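You operate a simulated robot arm through the tools that you are given. There is no shell and no other tool. Be economical: measure what you need, move in short steps, check, and stop when the job is done.

You are at the controls of a simulated two-armed robot. One attempt, no reset.

JOB
Pick up the grey small meter from the top of the packing table with one hand, pass it to the other hand and put it on the free patch of the cable table.

It is judged by the outcome, as a careful person would: the job done as asked, and still so three seconds after it is handed in. It fails if anything else is knocked over, pushed out of place, dropped, spilled or broken.

ROBOT AND FRAMES
Two 7-joint arms with two-finger parallel grippers on one trunk, on a base that drives. Base frame: it is fixed to the floor where the robot stands at the start and does not move with it; the origin is under the middle of the robot, x ahead of it, y to its left, z up; the surface under the hand at the start is at about z = 0.8. Lengths are in m, angles in degrees, forces in N, time in s.
The left shoulder is at the start at [0.05, 0.165, 1.08], the right one opposite. With the tool pointing down near the work surface each hand reaches from about 0.24 to 0.7 m from the robot's upright axis, wherever it stands, measured 20 degrees to its own side. Places, roughly: free patch of the cable table (31x20 cm) [0.42, -2.36, 0.8]. Payload 3.91 kg a hand.
Tool frame (each hand has its own): the origin (TCP) lies between the finger pads and is the grasp point; the fingertips stand 0.03 m ahead of it; z points along the fingers, y is the line along which they close. The gripper opens to 0.11 m. The fingers are 0.02 m wide and 0.01 m thick; the gripper's body (0.048 by 0.112 m) begins 0.055 m behind the TCP.
Orientation is told as [roll, pitch, yaw] about the base's x, y, z axes, in that order, counted from this pose: with the fingers straight down and closing along the base's y, the tool's x points along the base's -x, its y along +y and its z along -z.

CONTROLS
- The arms move only by the tool move_arm. It takes "left_plan", "right_plan" or both (then of equal length, played together; a hand with none holds still); each is a list of rows, each a list of 7 numbers: the shift along the tool's x, y, z in m, then the turn, a rotation vector about the tool's x, y, z in degrees, then the gripper command, from -1 (fully open) to 1 (shut), values between in proportion. In form: [[x, y, z, wx, wy, wz, claw], ...]. A call has 1 to 12 rows; each row is the pose to reach, as a shift and turn from the pose commanded when the call began, along the tool's axes at that moment. Each row takes 0.2 s and may step no farther than 0.05 m and 8.6 degrees from the row before; otherwise, or with a gripper value out of range, the whole call is refused. A pose out of reach is approached as far as the arm can. The call stops where the force on the tool passes 40 N (or 10 N more than at its start, if that is more) or the arm is blocked; 0.2 s more then pass. The fingers move at their own pace (about 0.045 m/s each) and stop on an object; they squeeze with about 27 N. The grip force told is the motor's: it shows also when the fingers shut on nothing. Time passes only in rows, and 0.2 s behind the last, so rows that repeat a pose let the fingers close. The reply holds the time, the measured pose of the TCP, the force on the tool along the base axes, the opening and the grip force, in the units named above and with some noise, with the torque about the TCP (base axes, N m) and any sound that the robot's microphone picked up, and new pictures: "pictures" is both (left out), scene, wrist or none (wrist: the cameras of the hands that moved).
- Cameras (640 x 400 px; columns grow to the right, rows downward): "scene" is now at [0.1213, 0.0023, 1.2608]; the picture's right is [0.02, -1.00, 0.00], its down [-0.47, -0.01, -0.88] and it looks along [0.88, 0.01, -0.47] (base axes); focal length 249 px, centre (320, 200). "left" rides on the left gripper at [0.072, -0.017, -0.103] in its tool frame; the picture's right is [0.23, 0.97, 0.00], its down [-0.76, 0.18, -0.62] and it looks along [-0.61, 0.14, 0.78] (tool axes); focal length 222 px, centre (320, 200). "right" rides on the right gripper at [0.072, 0.017, -0.103] in its tool frame; the picture's right is [-0.23, 0.97, 0.00], its down [-0.76, -0.18, -0.62] and it looks along [-0.61, -0.14, 0.78] (tool axes); focal length 222 px, centre (320, 200). There is no depth. A picture from a camera that has moved, and an enlarged one, comes with that camera's place and axes in the base frame and with its lens.
- move_column(by): slides the trunk up (or, below 0, down) by that many m; the arms and the scene camera ride with it, the base frame stays. It gives what a move gives, with no picture.
- roll_base(legs): drives the robot by 1 to 6 legs, each [ahead, left, turn to the left] in m, m and degrees, along the robot's own axes; the way and the turn of a leg run together, so that a leg with both is an arc; at most 1.5 m and 180 degrees a leg. The arms and the cameras ride along, it lands a little off, and it stops where it bumps. It gives what a move gives, and a new picture of the scene camera.
- aim_head(pan, tilt): turns the head with the scene camera to pan (to the left, within 80 degrees either way) and tilt (down, from -29 to 69), counted from straight ahead of the robot. It gives what a move gives, and a new picture of the scene camera.
- enlarge(camera, box): a new picture of the part [left, top, right, bottom] of that camera's present view, enlarged. The clock stands still meanwhile.
- hand_in(): hands the job in; it is judged then, once.

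Go step by step. Nothing tells you exact positions but the pictures and the camera data: compare them with the known pose of the tool, close in by small moves and look again before you grip or let go. The budget is 120 turns and 260 pictures, counting those below and the enlarged ones. Unless the task says otherwise, let go and move clear before handing in, and close with one line.

The tools are called after "Request:" as name(argument=value, ...) on one line, values as JSON. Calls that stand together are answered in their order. move_arm: Moves the arms, as the interface text tells. Its arguments: {"type":"object","properties":{"left_plan":{"type":"array"},"right_plan":{"type":"array"},"pictures":{"type":"string","enum":["both","scene","wrist","none"]}},"required":[]} The other tools are called the same way: move_column (by) slides the trunk up or down; roll_base (legs) drives the base; aim_head (pan, tilt) turns the head that bears the scene camera; enlarge (camera, box) takes an enlarged picture of a part of a camera's view; hand_in () hands the job in.

At the start:

```text
clock: 0.0
left_eef_pos: [0.3882, 0.1533, 1.1258]
left_tcp_rot: [-0.1, 0.0, 0.2]
left_ft_force: [-0.4, 0.2, -0.9]
left_torque: [-0.01, 0.0, 0.0]
left_width: 0.11
left_gripper_force: 0.1
right_eef_pos: [0.5267, -0.274, 1.0542]
right_tcp_rot: [0.0, 0.0, -0.1]
right_ft_force: [-0.2, 0.5, -0.3]
right_torque: [-0.01, 0.0, 0.02]
right_width: 0.1099
right_gripper_force: 0.1
trunk travel left (down, up): [-0.3, 0.203]
robot x, y, heading: [-0.0015, 0.0028, -0.0]
head pan, tilt: [0.9, 28.0]
```

scene: 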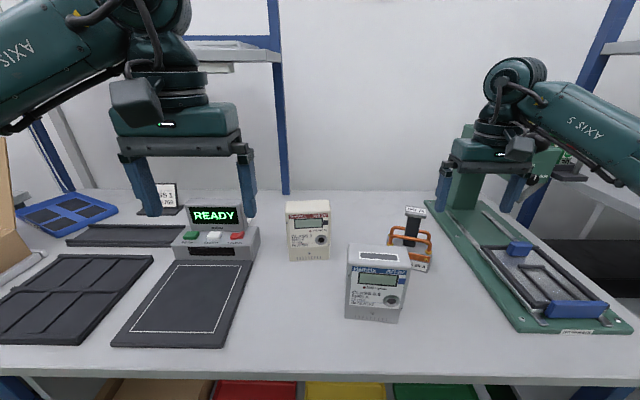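
right: 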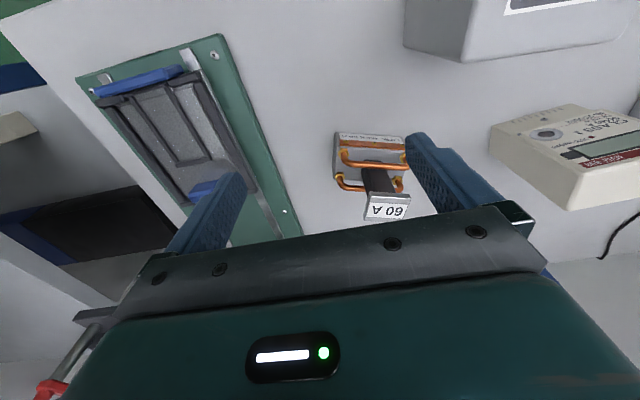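
left: 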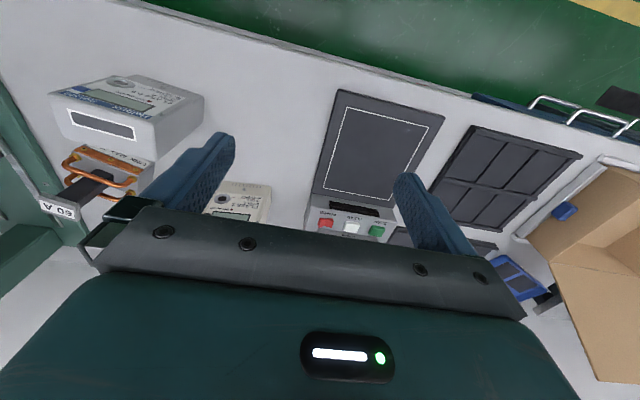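

I see a bench with a cream meter and a larger grey meter, but I don't know yet whether this is the packing table. I'll look closer and look around first.

Request:
enlarge(camera="scene", box=[260, 180, 460, 340])

Request:
aim_head(pan=75, tilt=25)

Request:
aim_head(pan=-75, tilt=20)

```text
2.50 times, centred on (360, 260) of scene
camera zoom: at [0.1213, 0.0023, 1.2608], right [0.02, -1.0, 0.0], down [-0.47, -0.01, -0.88], along [0.88, 0.01, -0.47], focal length 623 px, centre (220, 50)
```

zoom: 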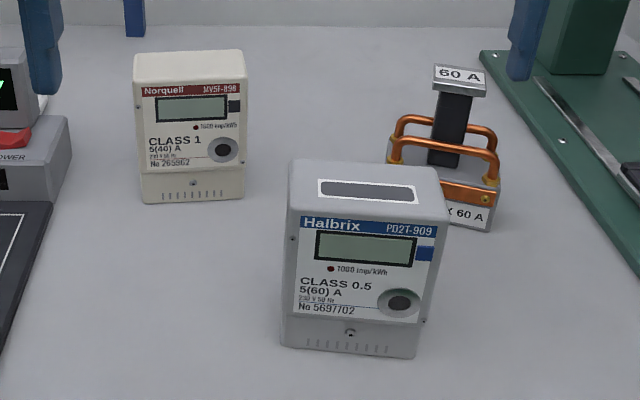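

```text
clock: 1.5
left_eef_pos: [0.3873, 0.1529, 1.1259]
left_tcp_rot: [-0.2, 0.0, 0.1]
left_ft_force: [0.3, -0.2, -0.1]
left_torque: [0.01, -0.02, -0.02]
left_width: 0.1097
left_gripper_force: 0.0
right_eef_pos: [0.5248, -0.2743, 1.0522]
right_tcp_rot: [0.0, 0.0, 0.0]
right_ft_force: [-0.7, 0.4, 0.9]
right_torque: [0.0, 0.01, 0.0]
right_width: 0.11
right_gripper_force: 0.1
trunk travel left (down, up): [-0.3, 0.203]
robot x, y, heading: [-0.0004, -0.0026, -0.1]
head pan, tilt: [75.0, 25.0]
camera scene: at [0.054, 0.0899, 1.2655], right [0.97, -0.26, 0.0], down [-0.11, -0.41, -0.91], along [0.24, 0.88, -0.42], focal length 249 px, centre (320, 200)
```

scene: 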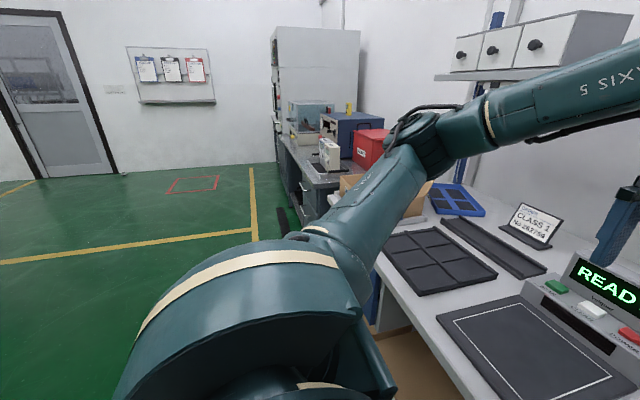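

```text
clock: 3.8
left_eef_pos: [0.3874, 0.1527, 1.1256]
left_tcp_rot: [0.0, 0.0, 0.0]
left_ft_force: [-0.3, -1.0, -0.8]
left_torque: [-0.02, 0.03, -0.03]
left_width: 0.1098
left_gripper_force: 0.0
right_eef_pos: [0.5252, -0.2735, 1.053]
right_tcp_rot: [0.0, 0.0, 0.0]
right_ft_force: [-0.3, -0.3, 0.2]
right_torque: [0.02, -0.04, -0.01]
right_width: 0.1102
right_gripper_force: 0.1
trunk travel left (down, up): [-0.3, 0.203]
robot x, y, heading: [-0.0046, 0.0012, -0.0]
head pan, tilt: [-75.0, 20.0]
camera scene: at [0.0542, -0.089, 1.2736], right [-0.97, -0.26, 0.0], down [-0.09, 0.33, -0.94], along [0.24, -0.91, -0.34], focal length 249 px, centre (320, 200)
```

scene: 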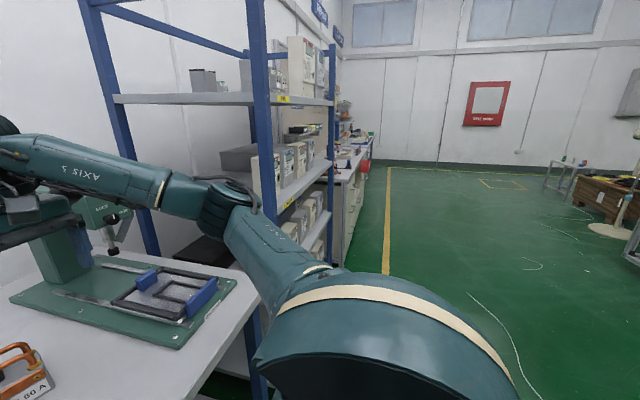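

There are tables on both sides, with blue signs to the right. I'll read the signs and inspect the left bench.

Request:
enlarge(camera="scene", box=[230, 0, 390, 270])

Request:
aim_head(pan=-80, tilt=-10)

Request:
aim_head(pan=0, tilt=-25)

Request:
aim_head(pan=70, tilt=0)

Request:
enlarge(camera="scene", box=[220, 0, 460, 270])

```text
1.48 times, centred on (310, 135) of scene
camera zoom: at [0.0542, -0.089, 1.2736], right [-0.97, -0.26, 0.0], down [-0.09, 0.33, -0.94], along [0.24, -0.91, -0.34], focal length 369 px, centre (335, 296)
```

zoom: 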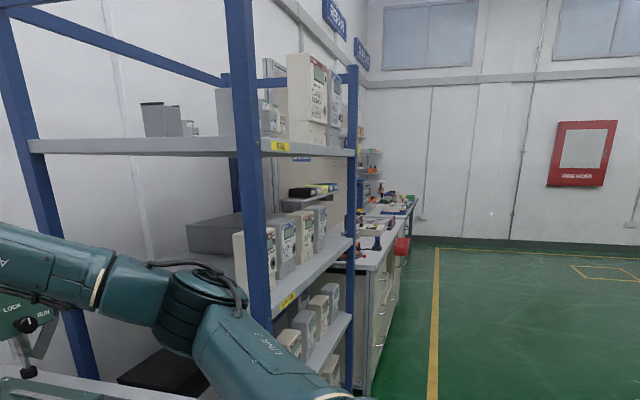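

```text
clock: 4.8
left_eef_pos: [0.3876, 0.1529, 1.1245]
left_tcp_rot: [-0.1, 0.0, 0.1]
left_ft_force: [-0.1, -0.2, 0.1]
left_torque: [-0.01, -0.01, 0.0]
left_width: 0.1101
left_gripper_force: 0.0
right_eef_pos: [0.526, -0.2736, 1.0536]
right_tcp_rot: [-0.1, 0.0, 0.1]
right_ft_force: [-1.2, 0.2, 0.4]
right_torque: [0.05, -0.03, -0.02]
right_width: 0.1102
right_gripper_force: 0.2
trunk travel left (down, up): [-0.3, 0.203]
robot x, y, heading: [0.0002, -0.0004, -0.0]
head pan, tilt: [-80.0, -10.0]
camera scene: at [0.0448, -0.0822, 1.3211], right [-0.98, -0.17, 0.0], down [0.03, -0.17, -0.98], along [0.17, -0.97, 0.17], focal length 249 px, centre (320, 200)
```

scene: 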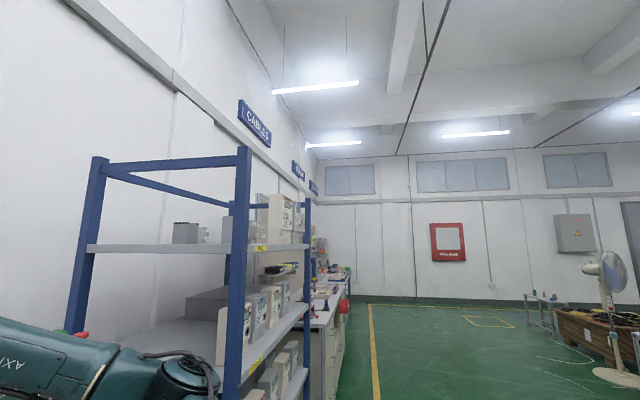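

```text
clock: 6.3
left_eef_pos: [0.3881, 0.1527, 1.1245]
left_tcp_rot: [-0.1, 0.0, 0.1]
left_ft_force: [0.1, 0.1, 0.7]
left_torque: [0.02, -0.03, -0.01]
left_width: 0.11
left_gripper_force: 0.0
right_eef_pos: [0.5241, -0.2734, 1.0526]
right_tcp_rot: [0.0, 0.0, 0.0]
right_ft_force: [0.9, 0.6, 0.1]
right_torque: [0.0, 0.0, 0.0]
right_width: 0.11
right_gripper_force: 0.0
trunk travel left (down, up): [-0.3, 0.203]
robot x, y, heading: [0.0017, -0.0015, 0.0]
head pan, tilt: [0.0, -25.0]
camera scene: at [0.1011, 0.0009, 1.3416], right [0.0, -1.0, 0.0], down [0.42, 0.0, -0.91], along [0.91, 0.0, 0.42], focal length 249 px, centre (320, 200)
```

scene: 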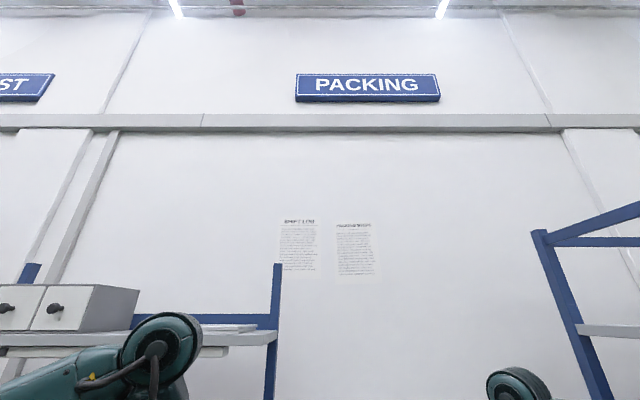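

```text
clock: 7.7
left_eef_pos: [0.3875, 0.1531, 1.1246]
left_tcp_rot: [-0.1, 0.0, 0.2]
left_ft_force: [0.1, -0.9, -0.5]
left_torque: [-0.02, 0.03, 0.02]
left_width: 0.1102
left_gripper_force: 0.1
right_eef_pos: [0.5258, -0.2738, 1.0531]
right_tcp_rot: [0.1, -0.1, 0.1]
right_ft_force: [-0.9, 0.5, -0.2]
right_torque: [0.01, 0.0, 0.0]
right_width: 0.1099
right_gripper_force: 0.1
trunk travel left (down, up): [-0.3, 0.203]
robot x, y, heading: [-0.0014, 0.0025, 0.1]
head pan, tilt: [70.0, 0.0]
camera scene: at [0.0609, 0.0854, 1.3059], right [0.94, -0.34, 0.0], down [0.0, 0.0, -1.0], along [0.34, 0.94, 0.0], focal length 249 px, centre (320, 200)
```

scene: 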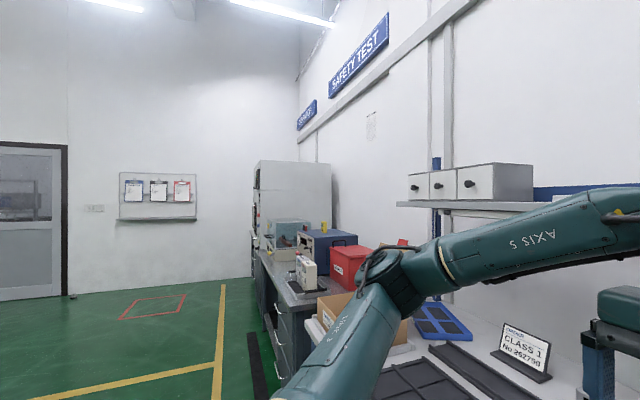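

```text
1.48 times, centred on (340, 135) of scene
camera zoom: at [0.0609, 0.0854, 1.3059], right [0.94, -0.34, 0.0], down [0.0, 0.0, -1.0], along [0.34, 0.94, 0.0], focal length 369 px, centre (290, 296)
```

zoom: 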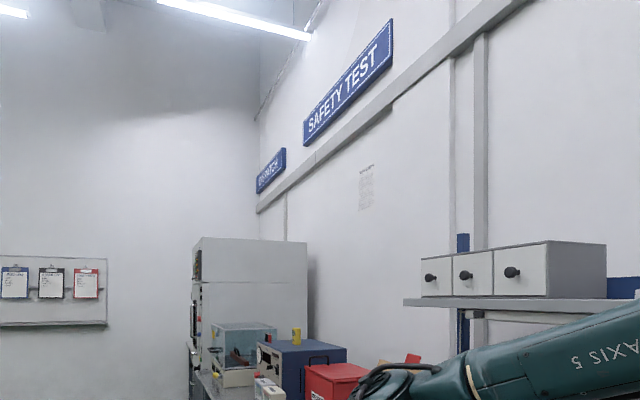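

This is the packing table, and the grey Halbrix meter is the target: about 0.11 wide (y), 0.06 deep and 0.147 high, centred near [0.488, -0.106]. I'll use the left hand, turned to close along x and tilted, and leave room for the right hand to take the meter from above.

Request:
aim_head(pan=0, tilt=35)

Request:
move_arm(left_plan=[[0, 0, 0, 0, 0, 7.5, -1], [0, 0, 0, 0, 0, 15, -1], [0, 0, 0, 0, 0, 22.5, -1], [0, 0, 0, 0, 0, 30, -1], [0, 0, 0, 0, 0, 37.5, -1], [0, 0, 0, 0, 0, 45, -1], [0, 0, 0, 0, 0, 52.5, -1], [0, 0, 0, 0, 0, 60, -1], [0, 0, 0, 0, 0, 67.5, -1], [0, 0, 0, 0, 0, 75, -1], [0, 0, 0, 0, 0, 82.5, -1], [0, 0, 0, 0, 0, 90, -1]])

```text
clock: 9.1
left_eef_pos: [0.3876, 0.1533, 1.1248]
left_tcp_rot: [-0.1, 0.0, 0.0]
left_ft_force: [0.2, 0.9, 0.2]
left_torque: [0.06, 0.04, 0.01]
left_width: 0.1101
left_gripper_force: 0.1
right_eef_pos: [0.5245, -0.2733, 1.0522]
right_tcp_rot: [-0.1, 0.1, 0.0]
right_ft_force: [-0.4, 0.5, 0.0]
right_torque: [-0.01, -0.01, 0.01]
right_width: 0.1099
right_gripper_force: 0.0
trunk travel left (down, up): [-0.3, 0.203]
robot x, y, heading: [0.0009, -0.0004, 0.2]
head pan, tilt: [0.0, 35.0]
camera scene: at [0.1182, 0.001, 1.2498], right [0.0, -1.0, 0.0], down [-0.57, 0.0, -0.82], along [0.82, 0.0, -0.57], focal length 249 px, centre (320, 200)
```

scene: 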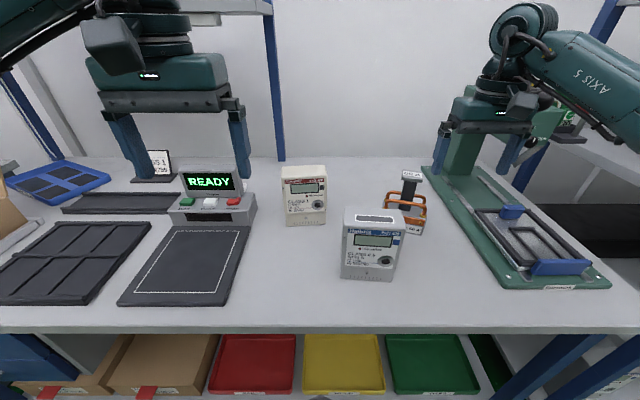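

```text
clock: 11.7
left_eef_pos: [0.302, 0.0999, 1.1006]
left_tcp_rot: [0.1, -0.1, -89.7]
left_ft_force: [-0.8, -0.3, -0.5]
left_torque: [0.01, 0.0, -0.03]
left_width: 0.11
left_gripper_force: 0.0
left hand out of reach, approached as far as the arm can: row 9, 10, 11, 12
right_eef_pos: [0.5251, -0.274, 1.0526]
right_tcp_rot: [0.0, 0.1, -0.1]
right_ft_force: [0.2, -1.3, 0.4]
right_torque: [0.02, 0.06, 0.02]
right_width: 0.1099
right_gripper_force: 0.1
trunk travel left (down, up): [-0.3, 0.203]
robot x, y, heading: [0.0028, -0.001, 0.1]
head pan, tilt: [0.0, 35.0]
camera scene: at [0.1181, 0.0007, 1.2498], right [0.0, -1.0, 0.0], down [-0.57, 0.0, -0.82], along [0.82, 0.0, -0.57], focal length 249 px, centre (320, 200)
camera left: at [0.2841, 0.1733, 1.2032], right [0.97, 0.23, 0.0], down [0.18, -0.76, 0.62], along [0.14, -0.61, -0.78], focal length 222 px, centre (320, 200)
```

scene: 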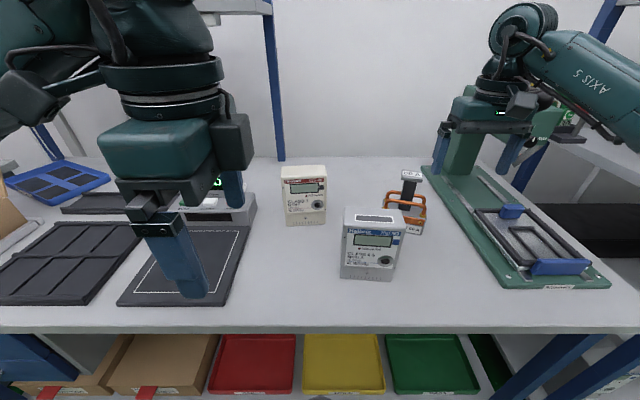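
left: 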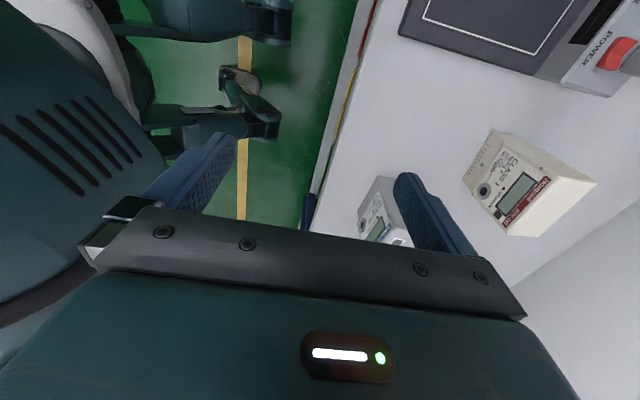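

The left orientation is reached, but the position was dragged in because of reach at that height. I'll move lower and towards the meter while tilting the hand.

Request:
move_arm(left_plan=[[0, 0.02, 0.02, 0, -6, 0, -1], [-0.02, 0.035, 0.04, 0, -12, 0, -1], [-0.04, 0.05, 0.06, 0, -18, 0, -1], [-0.06, 0.06, 0.08, 0, -24, 0, -1], [-0.08, 0.07, 0.1, 0, -30, 0, -1], [-0.1, 0.08, 0.11, 0, -35, 0, -1]])

```text
clock: 13.1
left_eef_pos: [0.2932, 0.0905, 1.0451]
left_tcp_rot: [-0.6, -30.4, -88.3]
left_ft_force: [0.2, 1.2, 0.7]
left_torque: [-0.13, -0.02, 0.01]
left_width: 0.1102
left_gripper_force: 0.1
left hand out of reach, approached as far as the arm can: row 1, 2, 3, 4, 5, 6
right_eef_pos: [0.5249, -0.2699, 1.0553]
right_tcp_rot: [-0.2, -0.1, 0.1]
right_ft_force: [-0.7, 1.6, 0.9]
right_torque: [-0.1, 0.01, -0.02]
right_width: 0.1101
right_gripper_force: 0.1
trunk travel left (down, up): [-0.3, 0.203]
robot x, y, heading: [-0.0034, -0.0019, 0.0]
head pan, tilt: [0.0, 35.0]
camera scene: at [0.1179, 0.0049, 1.2498], right [0.0, -1.0, 0.0], down [-0.57, 0.0, -0.82], along [0.82, 0.0, -0.57], focal length 249 px, centre (320, 200)
camera left: at [0.2739, 0.2048, 1.0986], right [0.97, 0.22, -0.12], down [0.19, -0.34, 0.92], along [0.16, -0.92, -0.37], focal length 222 px, centre (320, 200)
```

scene: 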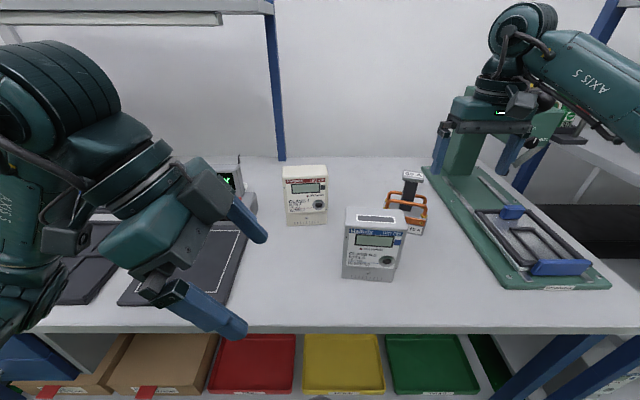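
left: 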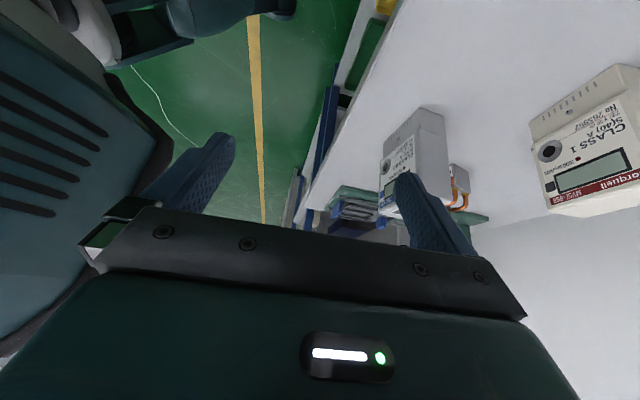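

The arm seems to be stuck in a cramped posture. I'll undo the tilt and reach forward and lower to see if it frees up.

Request:
move_arm(left_plan=[[0.005, 0.02, 0.01, 0, 6, 0, -1], [0.01, 0.04, 0.02, 0, 12, 0, -1], [0.02, 0.06, 0.035, 0, 18, 0, -1], [0.03, 0.08, 0.05, 0, 24, 0, -1], [0.04, 0.1, 0.07, 0, 30, 0, -1]])

```text
clock: 14.3
left_eef_pos: [0.3264, 0.1136, 0.9393]
left_tcp_rot: [0.9, 0.3, -83.1]
left_ft_force: [0.6, -0.4, -0.6]
left_torque: [-0.02, 0.01, 0.0]
left_width: 0.1101
left_gripper_force: 0.0
left hand out of reach, approached as far as the arm can: row 1, 2, 3, 4, 5
right_eef_pos: [0.526, -0.2744, 1.0526]
right_tcp_rot: [0.0, 0.1, 0.0]
right_ft_force: [-0.7, -0.1, 0.2]
right_torque: [0.04, 0.01, 0.0]
right_width: 0.1103
right_gripper_force: 0.0
trunk travel left (down, up): [-0.3, 0.203]
robot x, y, heading: [-0.0009, 0.0009, 0.1]
head pan, tilt: [0.0, 35.0]
camera scene: at [0.1187, 0.0012, 1.2497], right [0.0, -1.0, 0.0], down [-0.57, 0.0, -0.82], along [0.82, 0.0, -0.57], focal length 249 px, centre (320, 200)
camera left: at [0.2997, 0.1814, 1.0433], right [0.94, 0.34, 0.02], down [0.26, -0.74, 0.62], along [0.22, -0.58, -0.78], focal length 222 px, centre (320, 200)
```

scene: 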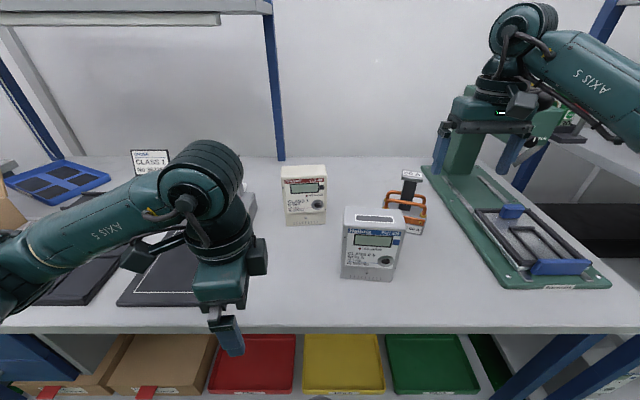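
left: 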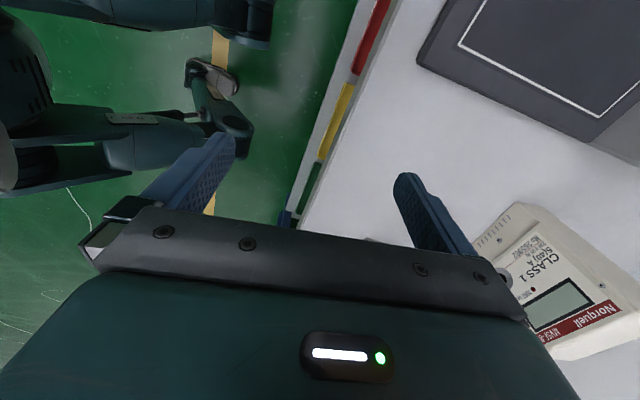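

Yaw -90 for the left hand is beyond a joint limit further out. A better plan is to turn the robot right so a moderate relative yaw suffices, so I'll first test yaw -45 at this heading.

Request:
move_arm(left_plan=[[0.01, 0.02, -0.01, 0, 0, -7, -1], [0.02, 0.04, -0.02, 0, 0, -14, -1], [0.03, 0.06, -0.03, 0, 0, -21, -1], [0.04, 0.08, -0.03, 0, 0, -28, -1], [0.05, 0.1, -0.03, 0, 0, -35, -1], [0.055, 0.12, -0.03, 0, 0, -38, -1]], pictures="scene")

```text
clock: 15.7
left_eef_pos: [0.4389, 0.1806, 0.9729]
left_tcp_rot: [0.9, -0.2, -45.3]
left_ft_force: [0.5, -0.1, 1.1]
left_torque: [-0.02, -0.04, 0.01]
left_width: 0.1101
left_gripper_force: 0.0
right_eef_pos: [0.526, -0.2739, 1.0537]
right_tcp_rot: [0.0, 0.0, 0.1]
right_ft_force: [0.0, 0.1, 0.6]
right_torque: [0.02, 0.01, -0.04]
right_width: 0.1098
right_gripper_force: 0.1
trunk travel left (down, up): [-0.3, 0.203]
robot x, y, heading: [-0.0008, -0.0008, -0.0]
head pan, tilt: [0.0, 35.0]
camera scene: at [0.1183, 0.0009, 1.2497], right [0.0, -1.0, 0.0], down [-0.57, 0.0, -0.82], along [0.82, 0.0, -0.57], focal length 249 px, centre (320, 200)
```

scene: 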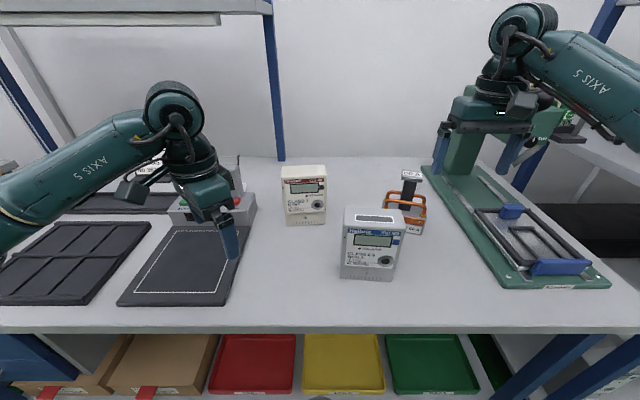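

Yaw -45 works. Now I'll test the 45° tilt here, rising a bit to stay clear of the table.

Request:
move_arm(left_plan=[[0, 0, -0.01, 0, -8, 0, -1], [0, 0, -0.02, 0, -16, 0, -1], [0, 0, -0.03, 0, -24, 0, -1], [0, 0, -0.04, 0, -32, 0, -1], [0, 0, -0.04, 0, -40, 0, -1], [0, 0, -0.04, 0, -45, 0, -1]], pictures="scene")

```text
clock: 17.1
left_eef_pos: [0.4374, 0.1809, 1.0132]
left_tcp_rot: [1.2, -45.5, -46.1]
left_ft_force: [-0.2, 0.4, 0.3]
left_torque: [0.01, 0.05, -0.02]
left_width: 0.1103
left_gripper_force: 0.0
right_eef_pos: [0.5256, -0.2731, 1.0541]
right_tcp_rot: [0.0, 0.0, 0.0]
right_ft_force: [0.4, -0.1, -0.5]
right_torque: [-0.02, -0.01, 0.02]
right_width: 0.11
right_gripper_force: 0.1
trunk travel left (down, up): [-0.3, 0.203]
robot x, y, heading: [-0.0013, -0.0025, 0.1]
head pan, tilt: [0.0, 35.0]
camera scene: at [0.1181, 0.001, 1.2498], right [0.0, -1.0, 0.0], down [-0.57, 0.0, -0.82], along [0.82, 0.0, -0.57], focal length 249 px, centre (320, 200)
```

scene: 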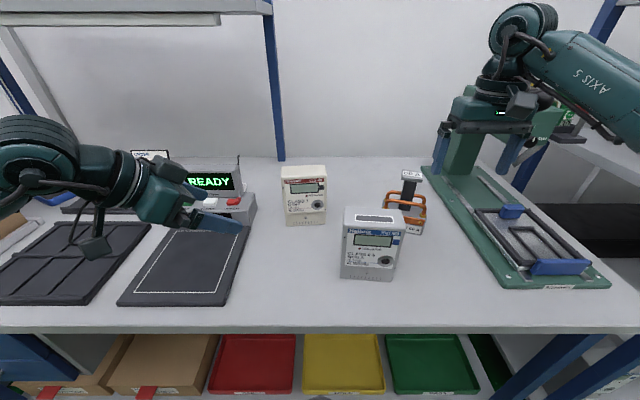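

That posture works. I'll raise the trunk for clearance, back off, turn right 45° and shift so the meter lies in front of the left hand.

Request:
move_column(by=0.1)

Request:
roll_base(legs=[[-0.1, 0, 0], [0, 0, -45]])

```text
clock: 18.4
left_eef_pos: [0.4371, 0.1828, 1.1119]
left_tcp_rot: [1.1, -45.3, -45.9]
left_ft_force: [-0.2, -0.3, 0.7]
left_torque: [-0.03, 0.0, -0.01]
left_width: 0.11
left_gripper_force: 0.0
right_eef_pos: [0.5267, -0.2722, 1.1558]
right_tcp_rot: [-0.2, -0.2, 0.2]
right_ft_force: [-0.4, 11.5, 1.7]
right_torque: [-0.07, 0.0, 0.11]
right_width: 0.1044
right_gripper_force: 0.0
trunk travel left (down, up): [-0.4, 0.103]
robot x, y, heading: [-0.0005, -0.0026, -0.1]
head pan, tilt: [0.0, 35.0]
```

```text
clock: 21.7
left_eef_pos: [0.3354, -0.1854, 1.1132]
left_tcp_rot: [1.3, -45.4, -91.5]
left_ft_force: [-0.1, -0.2, -0.5]
left_torque: [-0.02, 0.03, -0.03]
left_width: 0.1101
left_gripper_force: 0.0
right_eef_pos: [0.0729, -0.5677, 1.1542]
right_tcp_rot: [0.0, 0.0, -45.5]
right_ft_force: [-0.1, 0.3, 0.2]
right_torque: [-0.03, 0.0, 0.01]
right_width: 0.11
right_gripper_force: 0.0
trunk travel left (down, up): [-0.4, 0.103]
robot x, y, heading: [-0.1005, -0.0049, -45.7]
head pan, tilt: [0.0, 35.0]
camera scene: at [-0.0174, -0.0829, 1.3498], right [-0.71, -0.7, 0.0], down [-0.4, 0.41, -0.82], along [0.57, -0.58, -0.57], focal length 249 px, centre (320, 200)
```

scene: 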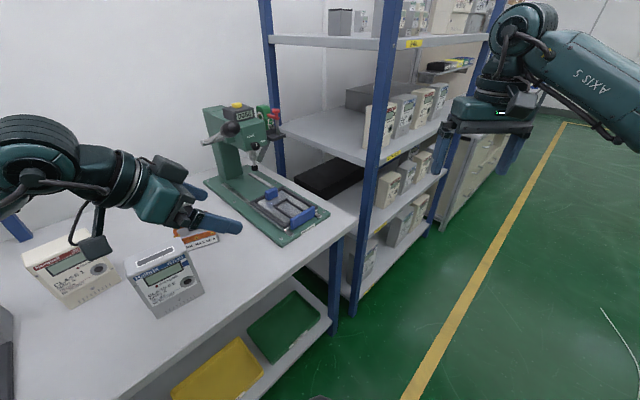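

The turn went well, but the right hand briefly felt a contact while the trunk rose. I'll check the green fixture before going on.

Request:
enlarge(camera="scene", box=[180, 90, 340, 250])

Request:
roll_base(legs=[[-0.07, 0.184, 0]])

```text
2.50 times, centred on (260, 170) of scene
camera zoom: at [-0.0174, -0.0829, 1.3498], right [-0.71, -0.7, 0.0], down [-0.4, 0.41, -0.82], along [0.57, -0.58, -0.57], focal length 623 px, centre (470, 275)
```

zoom: 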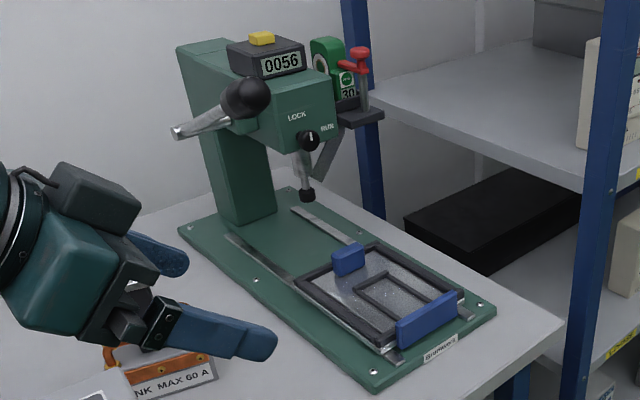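

```text
clock: 23.9
left_eef_pos: [0.416, -0.0059, 1.1135]
left_tcp_rot: [1.2, -45.3, -91.6]
left_ft_force: [-0.6, 0.3, 0.4]
left_torque: [0.04, 0.01, 0.01]
left_width: 0.1101
left_gripper_force: 0.1
right_eef_pos: [0.1532, -0.3887, 1.1529]
right_tcp_rot: [0.0, 0.0, -45.5]
right_ft_force: [-0.9, -0.4, 0.0]
right_torque: [-0.03, 0.02, -0.03]
right_width: 0.1098
right_gripper_force: 0.0
trunk travel left (down, up): [-0.4, 0.103]
robot x, y, heading: [-0.0195, 0.177, -45.4]
head pan, tilt: [0.0, 35.0]
camera scene: at [0.0633, 0.0954, 1.3498], right [-0.71, -0.7, 0.0], down [-0.4, 0.41, -0.82], along [0.57, -0.58, -0.57], focal length 249 px, centre (320, 200)
```

scene: 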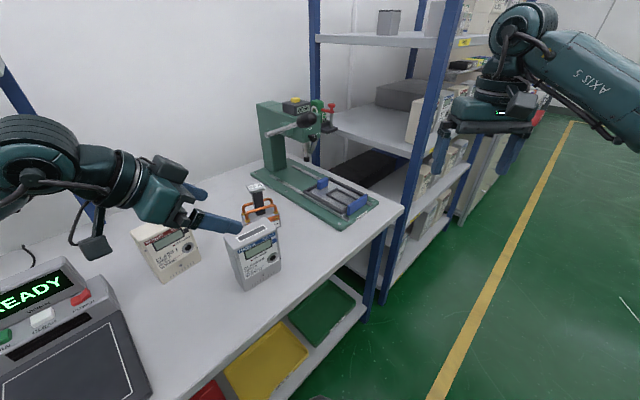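

The press stands in place with only its lever near where the hand was. Now I'll zoom in on the meter from both cameras to refine its position.

Request:
enlarge(camera="scene", box=[200, 180, 320, 300])

Request:
enlarge(camera="left", box=[0, 0, 640, 400])

```text
3.33 times, centred on (260, 240) of scene
camera zoom: at [0.0633, 0.0954, 1.3498], right [-0.71, -0.7, 0.0], down [-0.4, 0.41, -0.82], along [0.57, -0.58, -0.57], focal length 831 px, centre (520, 67)
```

zoom: 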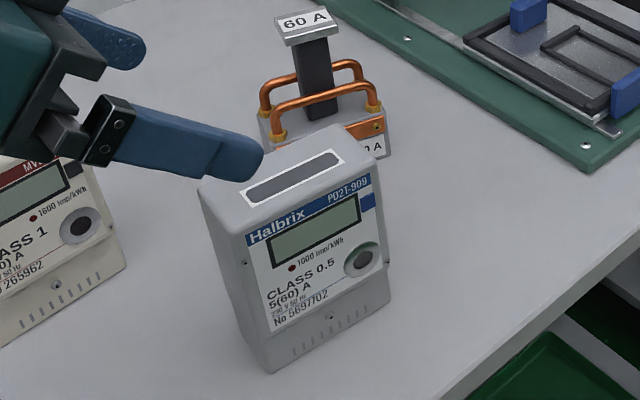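

```text
1.00 times, centred on (320, 200) of left (not enlarged: the box is as wide or as high as the picture)
camera zoom: at [0.4001, 0.1187, 1.1349], right [0.98, 0.15, -0.15], down [0.16, -0.09, 0.98], along [0.13, -0.98, -0.12], focal length 222 px, centre (320, 200)
```

zoom: 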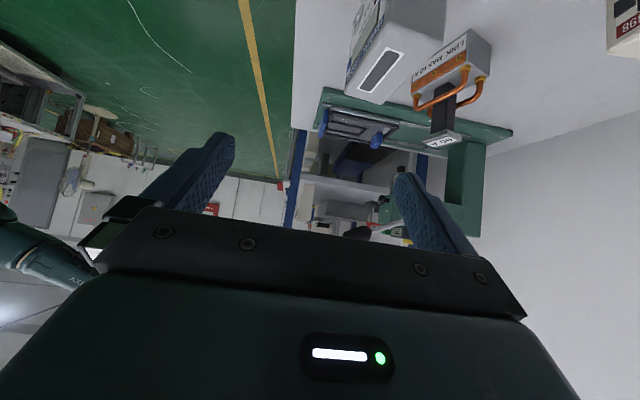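

The meter centre is near [0.493, -0.103], yawed about -7°, with its top at about 0.94. I'll lower the trunk and move the left hand to a pre-grasp 0.1 m back along its axis.

Request:
move_column(by=-0.1)

Request:
move_arm(left_plan=[[0.011, 0.03, 0.0075, 1.4, 0, 1.4, -1], [0.022, 0.06, 0.015, 2.8, 0, 2.8, -1], [0.034, 0.0875, 0.0226, 4, 0, 4, -1]])

```text
clock: 25.2
left_eef_pos: [0.4148, -0.0063, 1.0141]
left_tcp_rot: [1.3, -45.4, -91.5]
left_ft_force: [0.4, 0.1, -0.7]
left_torque: [-0.01, -0.03, -0.01]
left_width: 0.1102
left_gripper_force: 0.1
right_eef_pos: [0.1537, -0.3889, 1.054]
right_tcp_rot: [0.1, 0.0, -45.6]
right_ft_force: [0.5, 0.2, -0.2]
right_torque: [-0.02, 0.0, 0.01]
right_width: 0.11
right_gripper_force: 0.0
trunk travel left (down, up): [-0.3, 0.203]
robot x, y, heading: [-0.0199, 0.1782, -45.5]
head pan, tilt: [0.0, 35.0]
```

```text
clock: 26.0
left_eef_pos: [0.435, -0.0039, 0.9945]
left_tcp_rot: [1.8, -45.2, -93.9]
left_ft_force: [-0.4, 0.7, 0.0]
left_torque: [0.02, -0.01, 0.01]
left_width: 0.1102
left_gripper_force: 0.0
left hand out of reach, approached as far as the arm can: row 1, 2, 3
right_eef_pos: [0.153, -0.3886, 1.0534]
right_tcp_rot: [0.0, 0.0, -45.5]
right_ft_force: [0.0, -0.4, 0.4]
right_torque: [0.05, 0.01, 0.03]
right_width: 0.1102
right_gripper_force: 0.0
trunk travel left (down, up): [-0.3, 0.203]
robot x, y, heading: [-0.0196, 0.1789, -45.4]
head pan, tilt: [0.0, 35.0]
camera scene: at [0.0631, 0.0953, 1.2498], right [-0.71, -0.7, 0.0], down [-0.4, 0.41, -0.82], along [0.57, -0.58, -0.57], focal length 249 px, centre (320, 200)
camera left: at [0.4221, 0.1219, 1.0171], right [0.98, 0.12, -0.14], down [0.15, -0.1, 0.98], along [0.1, -0.99, -0.12], focal length 222 px, centre (320, 200)
```

scene: 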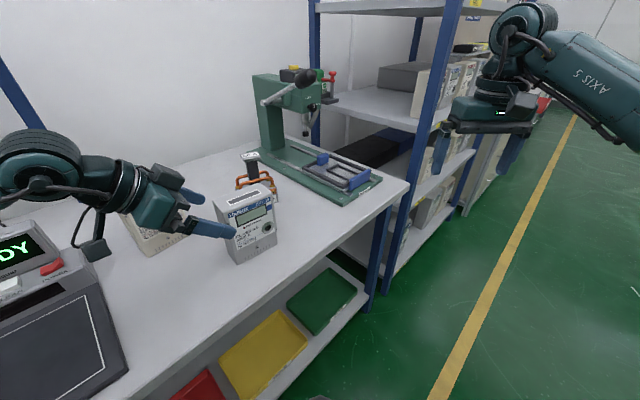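
left: 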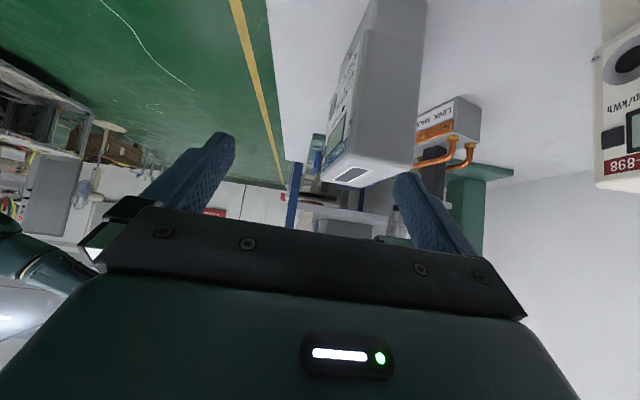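

Same limit as the arm extends, so I'll turn the robot about 30° more to the right. I'll raise the trunk, turn the hand to compensate, then rotate.

Request:
move_column(by=0.12)

Request:
move_arm(left_plan=[[0, 0, 0, -5, 0, -5, -1], [0, 0, 0, -10, 0, -10, -1], [0, 0, 0, -15, 0, -15, -1], [0, 0, 0, -20, 0, -20, -1]], pictures="none")

Request:
roll_base(legs=[[0, 0, -30]])

```text
clock: 27.5
left_eef_pos: [0.4338, -0.0034, 1.1147]
left_tcp_rot: [1.8, -45.0, -93.8]
left_ft_force: [-0.2, 0.9, 0.3]
left_torque: [0.02, -0.02, 0.0]
left_width: 0.1102
left_gripper_force: 0.0
right_eef_pos: [0.1526, -0.3897, 1.1731]
right_tcp_rot: [0.0, 0.0, -45.6]
right_ft_force: [-0.1, -0.6, 0.4]
right_torque: [-0.02, -0.01, 0.01]
right_width: 0.1101
right_gripper_force: 0.1
trunk travel left (down, up): [-0.42, 0.083]
robot x, y, heading: [-0.0215, 0.1763, -45.5]
head pan, tilt: [0.0, 35.0]
```

```text
clock: 28.5
left_eef_pos: [0.4335, -0.0042, 1.1148]
left_tcp_rot: [1.6, -45.7, -65.2]
left_ft_force: [-0.4, 0.1, -0.8]
left_torque: [-0.01, 0.0, -0.01]
left_width: 0.1096
left_gripper_force: 0.1
right_eef_pos: [0.1538, -0.3898, 1.1726]
right_tcp_rot: [0.0, 0.0, -45.4]
right_ft_force: [1.0, 0.8, 0.5]
right_torque: [0.01, -0.01, -0.01]
right_width: 0.1101
right_gripper_force: 0.0
trunk travel left (down, up): [-0.42, 0.083]
robot x, y, heading: [-0.0205, 0.1777, -45.4]
head pan, tilt: [0.0, 35.0]
```

```text
clock: 30.4
left_eef_pos: [0.2836, -0.2034, 1.115]
left_tcp_rot: [1.6, -45.5, -95.0]
left_ft_force: [0.3, 0.0, 0.0]
left_torque: [0.0, 0.0, -0.03]
left_width: 0.1098
left_gripper_force: 0.1
right_eef_pos: [-0.1499, -0.4009, 1.1733]
right_tcp_rot: [0.0, -0.1, -75.1]
right_ft_force: [0.8, -0.5, 0.1]
right_torque: [0.01, -0.01, -0.04]
right_width: 0.11
right_gripper_force: 0.0
trunk travel left (down, up): [-0.42, 0.083]
robot x, y, heading: [-0.0195, 0.1757, -74.9]
head pan, tilt: [0.0, 35.0]
camera scene: at [0.0109, 0.0654, 1.3698], right [-0.97, -0.26, 0.0], down [-0.15, 0.55, -0.82], along [0.21, -0.79, -0.57], focal length 249 px, centre (320, 200)
```

scene: 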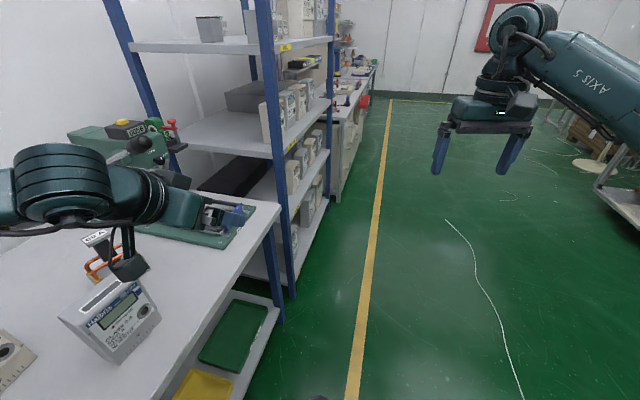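

The hand is clear at z 1.115. I'll aim the head at the meter and swing the hand over to the pre-grasp place while still high.

Request:
aim_head(pan=35, tilt=40)

Request:
move_arm(left_plan=[[0.0246, 0.0287, -0.0206, 0, 0, 0, -1], [0.049, 0.0574, -0.041, 0, 0, 0, -1], [0.0737, 0.086, -0.0617, 0, 0, 0, -1], [0.0983, 0.115, -0.0823, 0, 0, 0, -1], [0.123, 0.1436, -0.103, 0, 0, 0, -1], [0.1474, 0.172, -0.1234, 0, 0, 0, -1], [0.172, 0.201, -0.144, 0, 0, 0, -1]])

```text
clock: 31.4
left_eef_pos: [0.2865, -0.2033, 1.1152]
left_tcp_rot: [1.7, -45.7, -95.1]
left_ft_force: [0.0, -0.2, 0.3]
left_torque: [0.01, 0.0, -0.03]
left_width: 0.11
left_gripper_force: 0.1
right_eef_pos: [-0.1493, -0.401, 1.1734]
right_tcp_rot: [-0.1, 0.0, -75.1]
right_ft_force: [-0.1, -0.5, 0.9]
right_torque: [0.0, 0.04, 0.0]
right_width: 0.11
right_gripper_force: 0.1
trunk travel left (down, up): [-0.42, 0.083]
robot x, y, heading: [-0.0228, 0.1804, -75.1]
head pan, tilt: [35.0, 40.0]
camera scene: at [0.0534, 0.0957, 1.3622], right [-0.64, -0.76, 0.0], down [-0.49, 0.41, -0.77], along [0.59, -0.49, -0.64], focal length 249 px, centre (320, 200)
```

scene: 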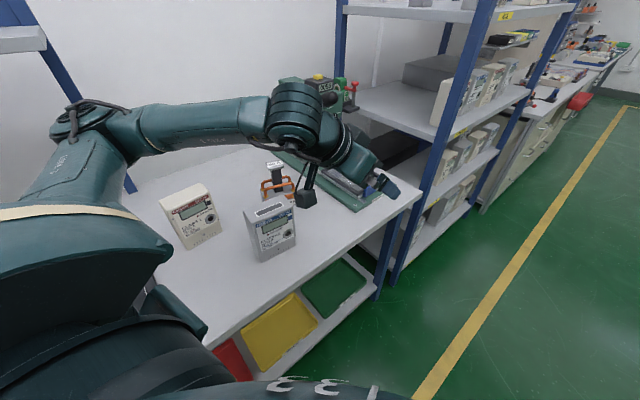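

```text
clock: 33.0
left_eef_pos: [0.4285, -0.0626, 1.1023]
left_tcp_rot: [1.6, -45.7, -95.0]
left_ft_force: [1.3, 0.7, 0.1]
left_torque: [0.0, -0.01, -0.05]
left_width: 0.1102
left_gripper_force: 0.0
left hand out of reach, approached as far as the arm can: row 5, 6, 7
right_eef_pos: [-0.1493, -0.3999, 1.1733]
right_tcp_rot: [0.0, 0.0, -75.1]
right_ft_force: [-0.2, 0.7, -0.3]
right_torque: [-0.01, 0.0, -0.01]
right_width: 0.1101
right_gripper_force: 0.1
trunk travel left (down, up): [-0.42, 0.083]
robot x, y, heading: [-0.0246, 0.1781, -75.0]
head pan, tilt: [35.0, 40.0]
camera scene: at [0.0538, 0.0959, 1.3622], right [-0.64, -0.77, 0.0], down [-0.49, 0.41, -0.77], along [0.59, -0.49, -0.64], focal length 249 px, centre (320, 200)
camera left: at [0.4198, 0.0626, 1.1236], right [0.99, 0.09, -0.14], down [0.15, -0.1, 0.98], along [0.08, -0.99, -0.11], focal length 222 px, centre (320, 200)
```

scene: 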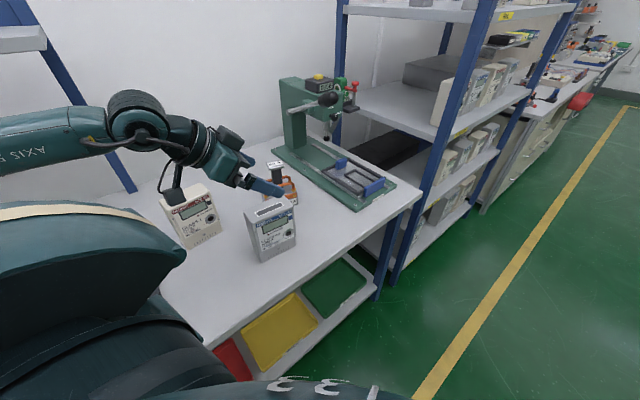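
left: 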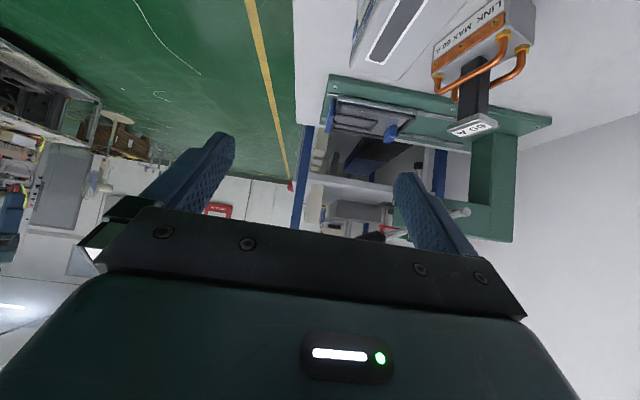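

The limit depends on the bearing from robot to meter, so I should stand further along +y. I'll drive about 0.2 m that way at this heading with the hand still high.

Request:
roll_base(legs=[[-0.193, 0.052, 0]])

Request:
move_arm(left_plan=[[0, 0, 0, 0, 0, 0, -1]], pictures="wrist")

```text
clock: 34.6
left_eef_pos: [0.4282, 0.1346, 1.1027]
left_tcp_rot: [1.5, -45.7, -95.0]
left_ft_force: [-0.2, -0.3, 0.0]
left_torque: [-0.02, -0.01, 0.01]
left_width: 0.1098
left_gripper_force: 0.0
right_eef_pos: [-0.1495, -0.2005, 1.1725]
right_tcp_rot: [-0.1, -0.1, -75.1]
right_ft_force: [0.5, 0.9, 1.8]
right_torque: [-0.03, -0.01, -0.03]
right_width: 0.1102
right_gripper_force: 0.1
trunk travel left (down, up): [-0.42, 0.083]
robot x, y, heading: [-0.0201, 0.375, -75.2]
head pan, tilt: [35.0, 40.0]
camera scene: at [0.0536, 0.2955, 1.3623], right [-0.64, -0.76, 0.0], down [-0.49, 0.41, -0.77], along [0.59, -0.49, -0.64], focal length 249 px, centre (320, 200)
```

scene: 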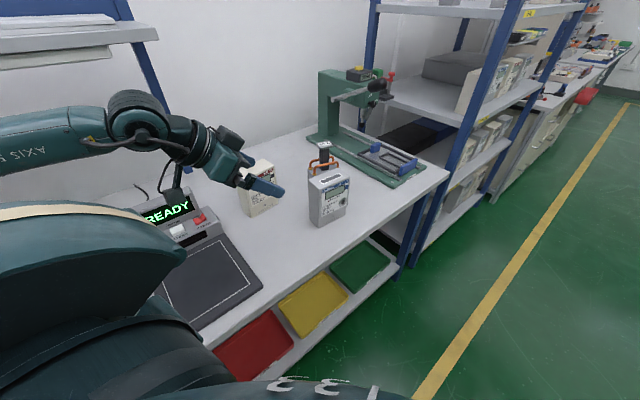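

```text
clock: 35.0
left_eef_pos: [0.4286, 0.1362, 1.1028]
left_tcp_rot: [1.5, -45.7, -95.0]
left_ft_force: [-0.4, 0.0, 0.1]
left_torque: [0.0, 0.01, 0.01]
left_width: 0.1099
left_gripper_force: 0.0
right_eef_pos: [-0.1495, -0.2022, 1.1729]
right_tcp_rot: [0.0, 0.0, -75.0]
right_ft_force: [-0.6, -0.1, -0.3]
right_torque: [-0.01, 0.0, 0.02]
right_width: 0.1097
right_gripper_force: 0.1
trunk travel left (down, up): [-0.42, 0.083]
robot x, y, heading: [-0.0238, 0.3805, -75.0]
head pan, tilt: [35.0, 40.0]
camera left: at [0.4196, 0.261, 1.1238], right [0.99, 0.09, -0.14], down [0.15, -0.1, 0.98], along [0.08, -0.99, -0.11], focal length 222 px, centre (320, 200)
```

left: 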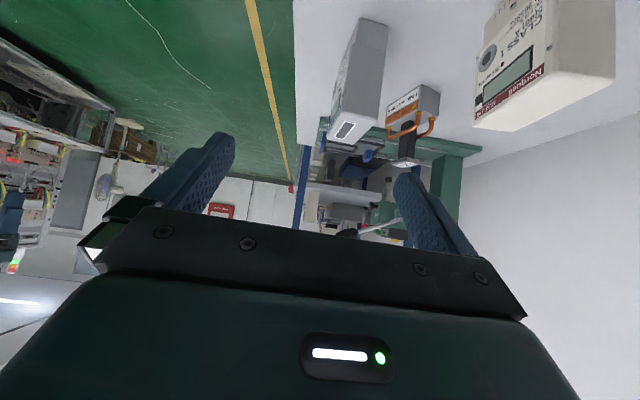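

Now I'll move the hand over to the pre-grasp line, still high.

Request:
move_arm(left_plan=[[-0.017, 0.021, 0.021, 0, 0, 0, -1], [-0.035, 0.042, 0.042, 0, 0, 0, -1], [-0.052, 0.064, 0.062, 0, 0, 0, -1], [-0.069, 0.085, 0.083, 0, 0, 0, -1]])

```text
clock: 36.0
left_eef_pos: [0.48, 0.0367, 1.0973]
left_tcp_rot: [1.7, -45.7, -94.7]
left_ft_force: [-0.5, 0.8, 0.0]
left_torque: [0.0, 0.01, -0.01]
left_width: 0.1099
left_gripper_force: 0.0
left hand out of reach, approached as far as the arm can: row 3, 4
right_eef_pos: [-0.1489, -0.2019, 1.1723]
right_tcp_rot: [0.0, 0.0, -75.2]
right_ft_force: [-0.3, 0.7, 0.0]
right_torque: [-0.02, 0.02, 0.01]
right_width: 0.1098
right_gripper_force: 0.0
trunk travel left (down, up): [-0.42, 0.083]
robot x, y, heading: [-0.0159, 0.3795, -75.3]
head pan, tilt: [35.0, 40.0]
camera scene: at [0.0536, 0.2951, 1.3622], right [-0.64, -0.76, 0.0], down [-0.49, 0.41, -0.77], along [0.59, -0.49, -0.64], focal length 249 px, centre (320, 200)
camera left: at [0.4707, 0.1624, 1.1177], right [0.98, 0.1, -0.14], down [0.15, -0.09, 0.98], along [0.08, -0.99, -0.11], focal length 222 px, centre (320, 200)
```

scene: 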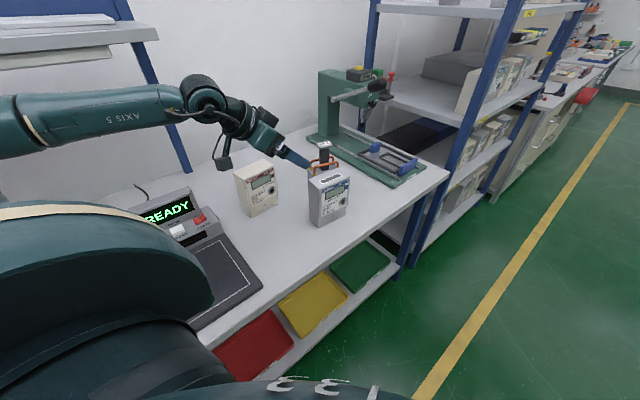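
left: 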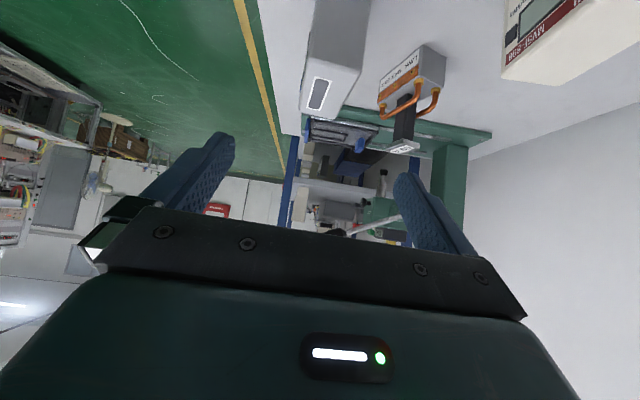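

Closer but still limited, so I'll shift the robot another 0.13 m along +y and reach again.

Request:
roll_base(legs=[[-0.126, 0.034, 0]])

Request:
move_arm(left_plan=[[-0.02, 0.01, 0.03, 0, 0, 0, -1], [-0.04, 0.02, 0.06, 0, 0, 0, -1], [-0.06, 0.025, 0.09, 0, 0, 0, -1], [-0.08, 0.03, 0.12, 0, 0, 0, -1]])

```text
clock: 37.3
left_eef_pos: [0.481, 0.1685, 1.097]
left_tcp_rot: [1.8, -45.7, -94.7]
left_ft_force: [0.8, 0.1, -0.5]
left_torque: [-0.01, 0.0, 0.01]
left_width: 0.1101
left_gripper_force: 0.1
right_eef_pos: [-0.1486, -0.0716, 1.1739]
right_tcp_rot: [-0.1, 0.0, -75.1]
right_ft_force: [0.6, 0.8, 1.2]
right_torque: [-0.01, 0.01, -0.02]
right_width: 0.1098
right_gripper_force: 0.1
trunk travel left (down, up): [-0.42, 0.083]
robot x, y, heading: [-0.0179, 0.5048, -75.2]
head pan, tilt: [35.0, 40.0]
camera scene: at [0.0541, 0.426, 1.3623], right [-0.64, -0.77, 0.0], down [-0.49, 0.41, -0.77], along [0.59, -0.49, -0.64], focal length 249 px, centre (320, 200)
```

scene: 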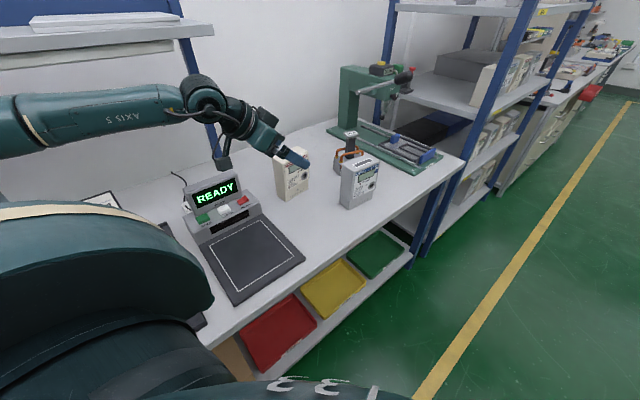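

```text
clock: 38.3
left_eef_pos: [0.4975, 0.0625, 1.0782]
left_tcp_rot: [2.0, -45.8, -94.5]
left_ft_force: [-0.2, 1.0, -1.3]
left_torque: [-0.1, -0.02, -0.03]
left_width: 0.11
left_gripper_force: 0.1
left hand out of reach, approached as far as the arm can: row 1, 2, 4
right_eef_pos: [-0.1489, -0.0704, 1.1733]
right_tcp_rot: [-0.1, -0.1, -75.0]
right_ft_force: [-1.5, 0.1, -0.4]
right_torque: [-0.01, 0.0, 0.0]
right_width: 0.1102
right_gripper_force: 0.1
trunk travel left (down, up): [-0.42, 0.083]
robot x, y, heading: [-0.0181, 0.5102, -75.1]
head pan, tilt: [35.0, 40.0]
camera scene: at [0.0538, 0.4265, 1.3625], right [-0.64, -0.77, 0.0], down [-0.49, 0.41, -0.77], along [0.59, -0.49, -0.64], focal length 249 px, centre (320, 200)
camera left: at [0.4868, 0.1872, 1.0986], right [0.98, 0.11, -0.14], down [0.15, -0.09, 0.98], along [0.09, -0.99, -0.11], focal length 222 px, centre (320, 200)
```

scene: 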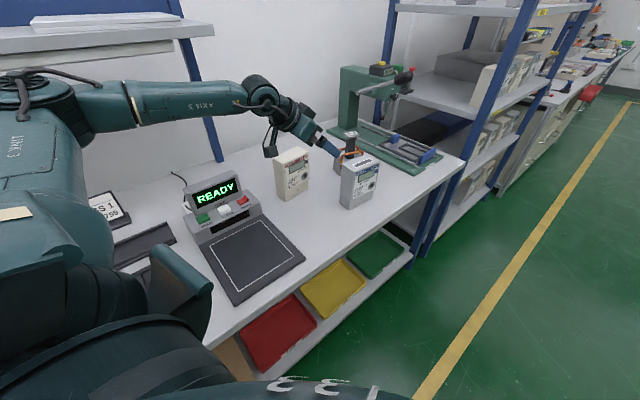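
left: 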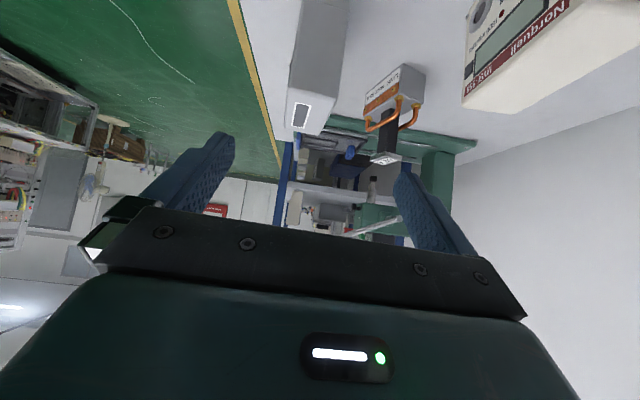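

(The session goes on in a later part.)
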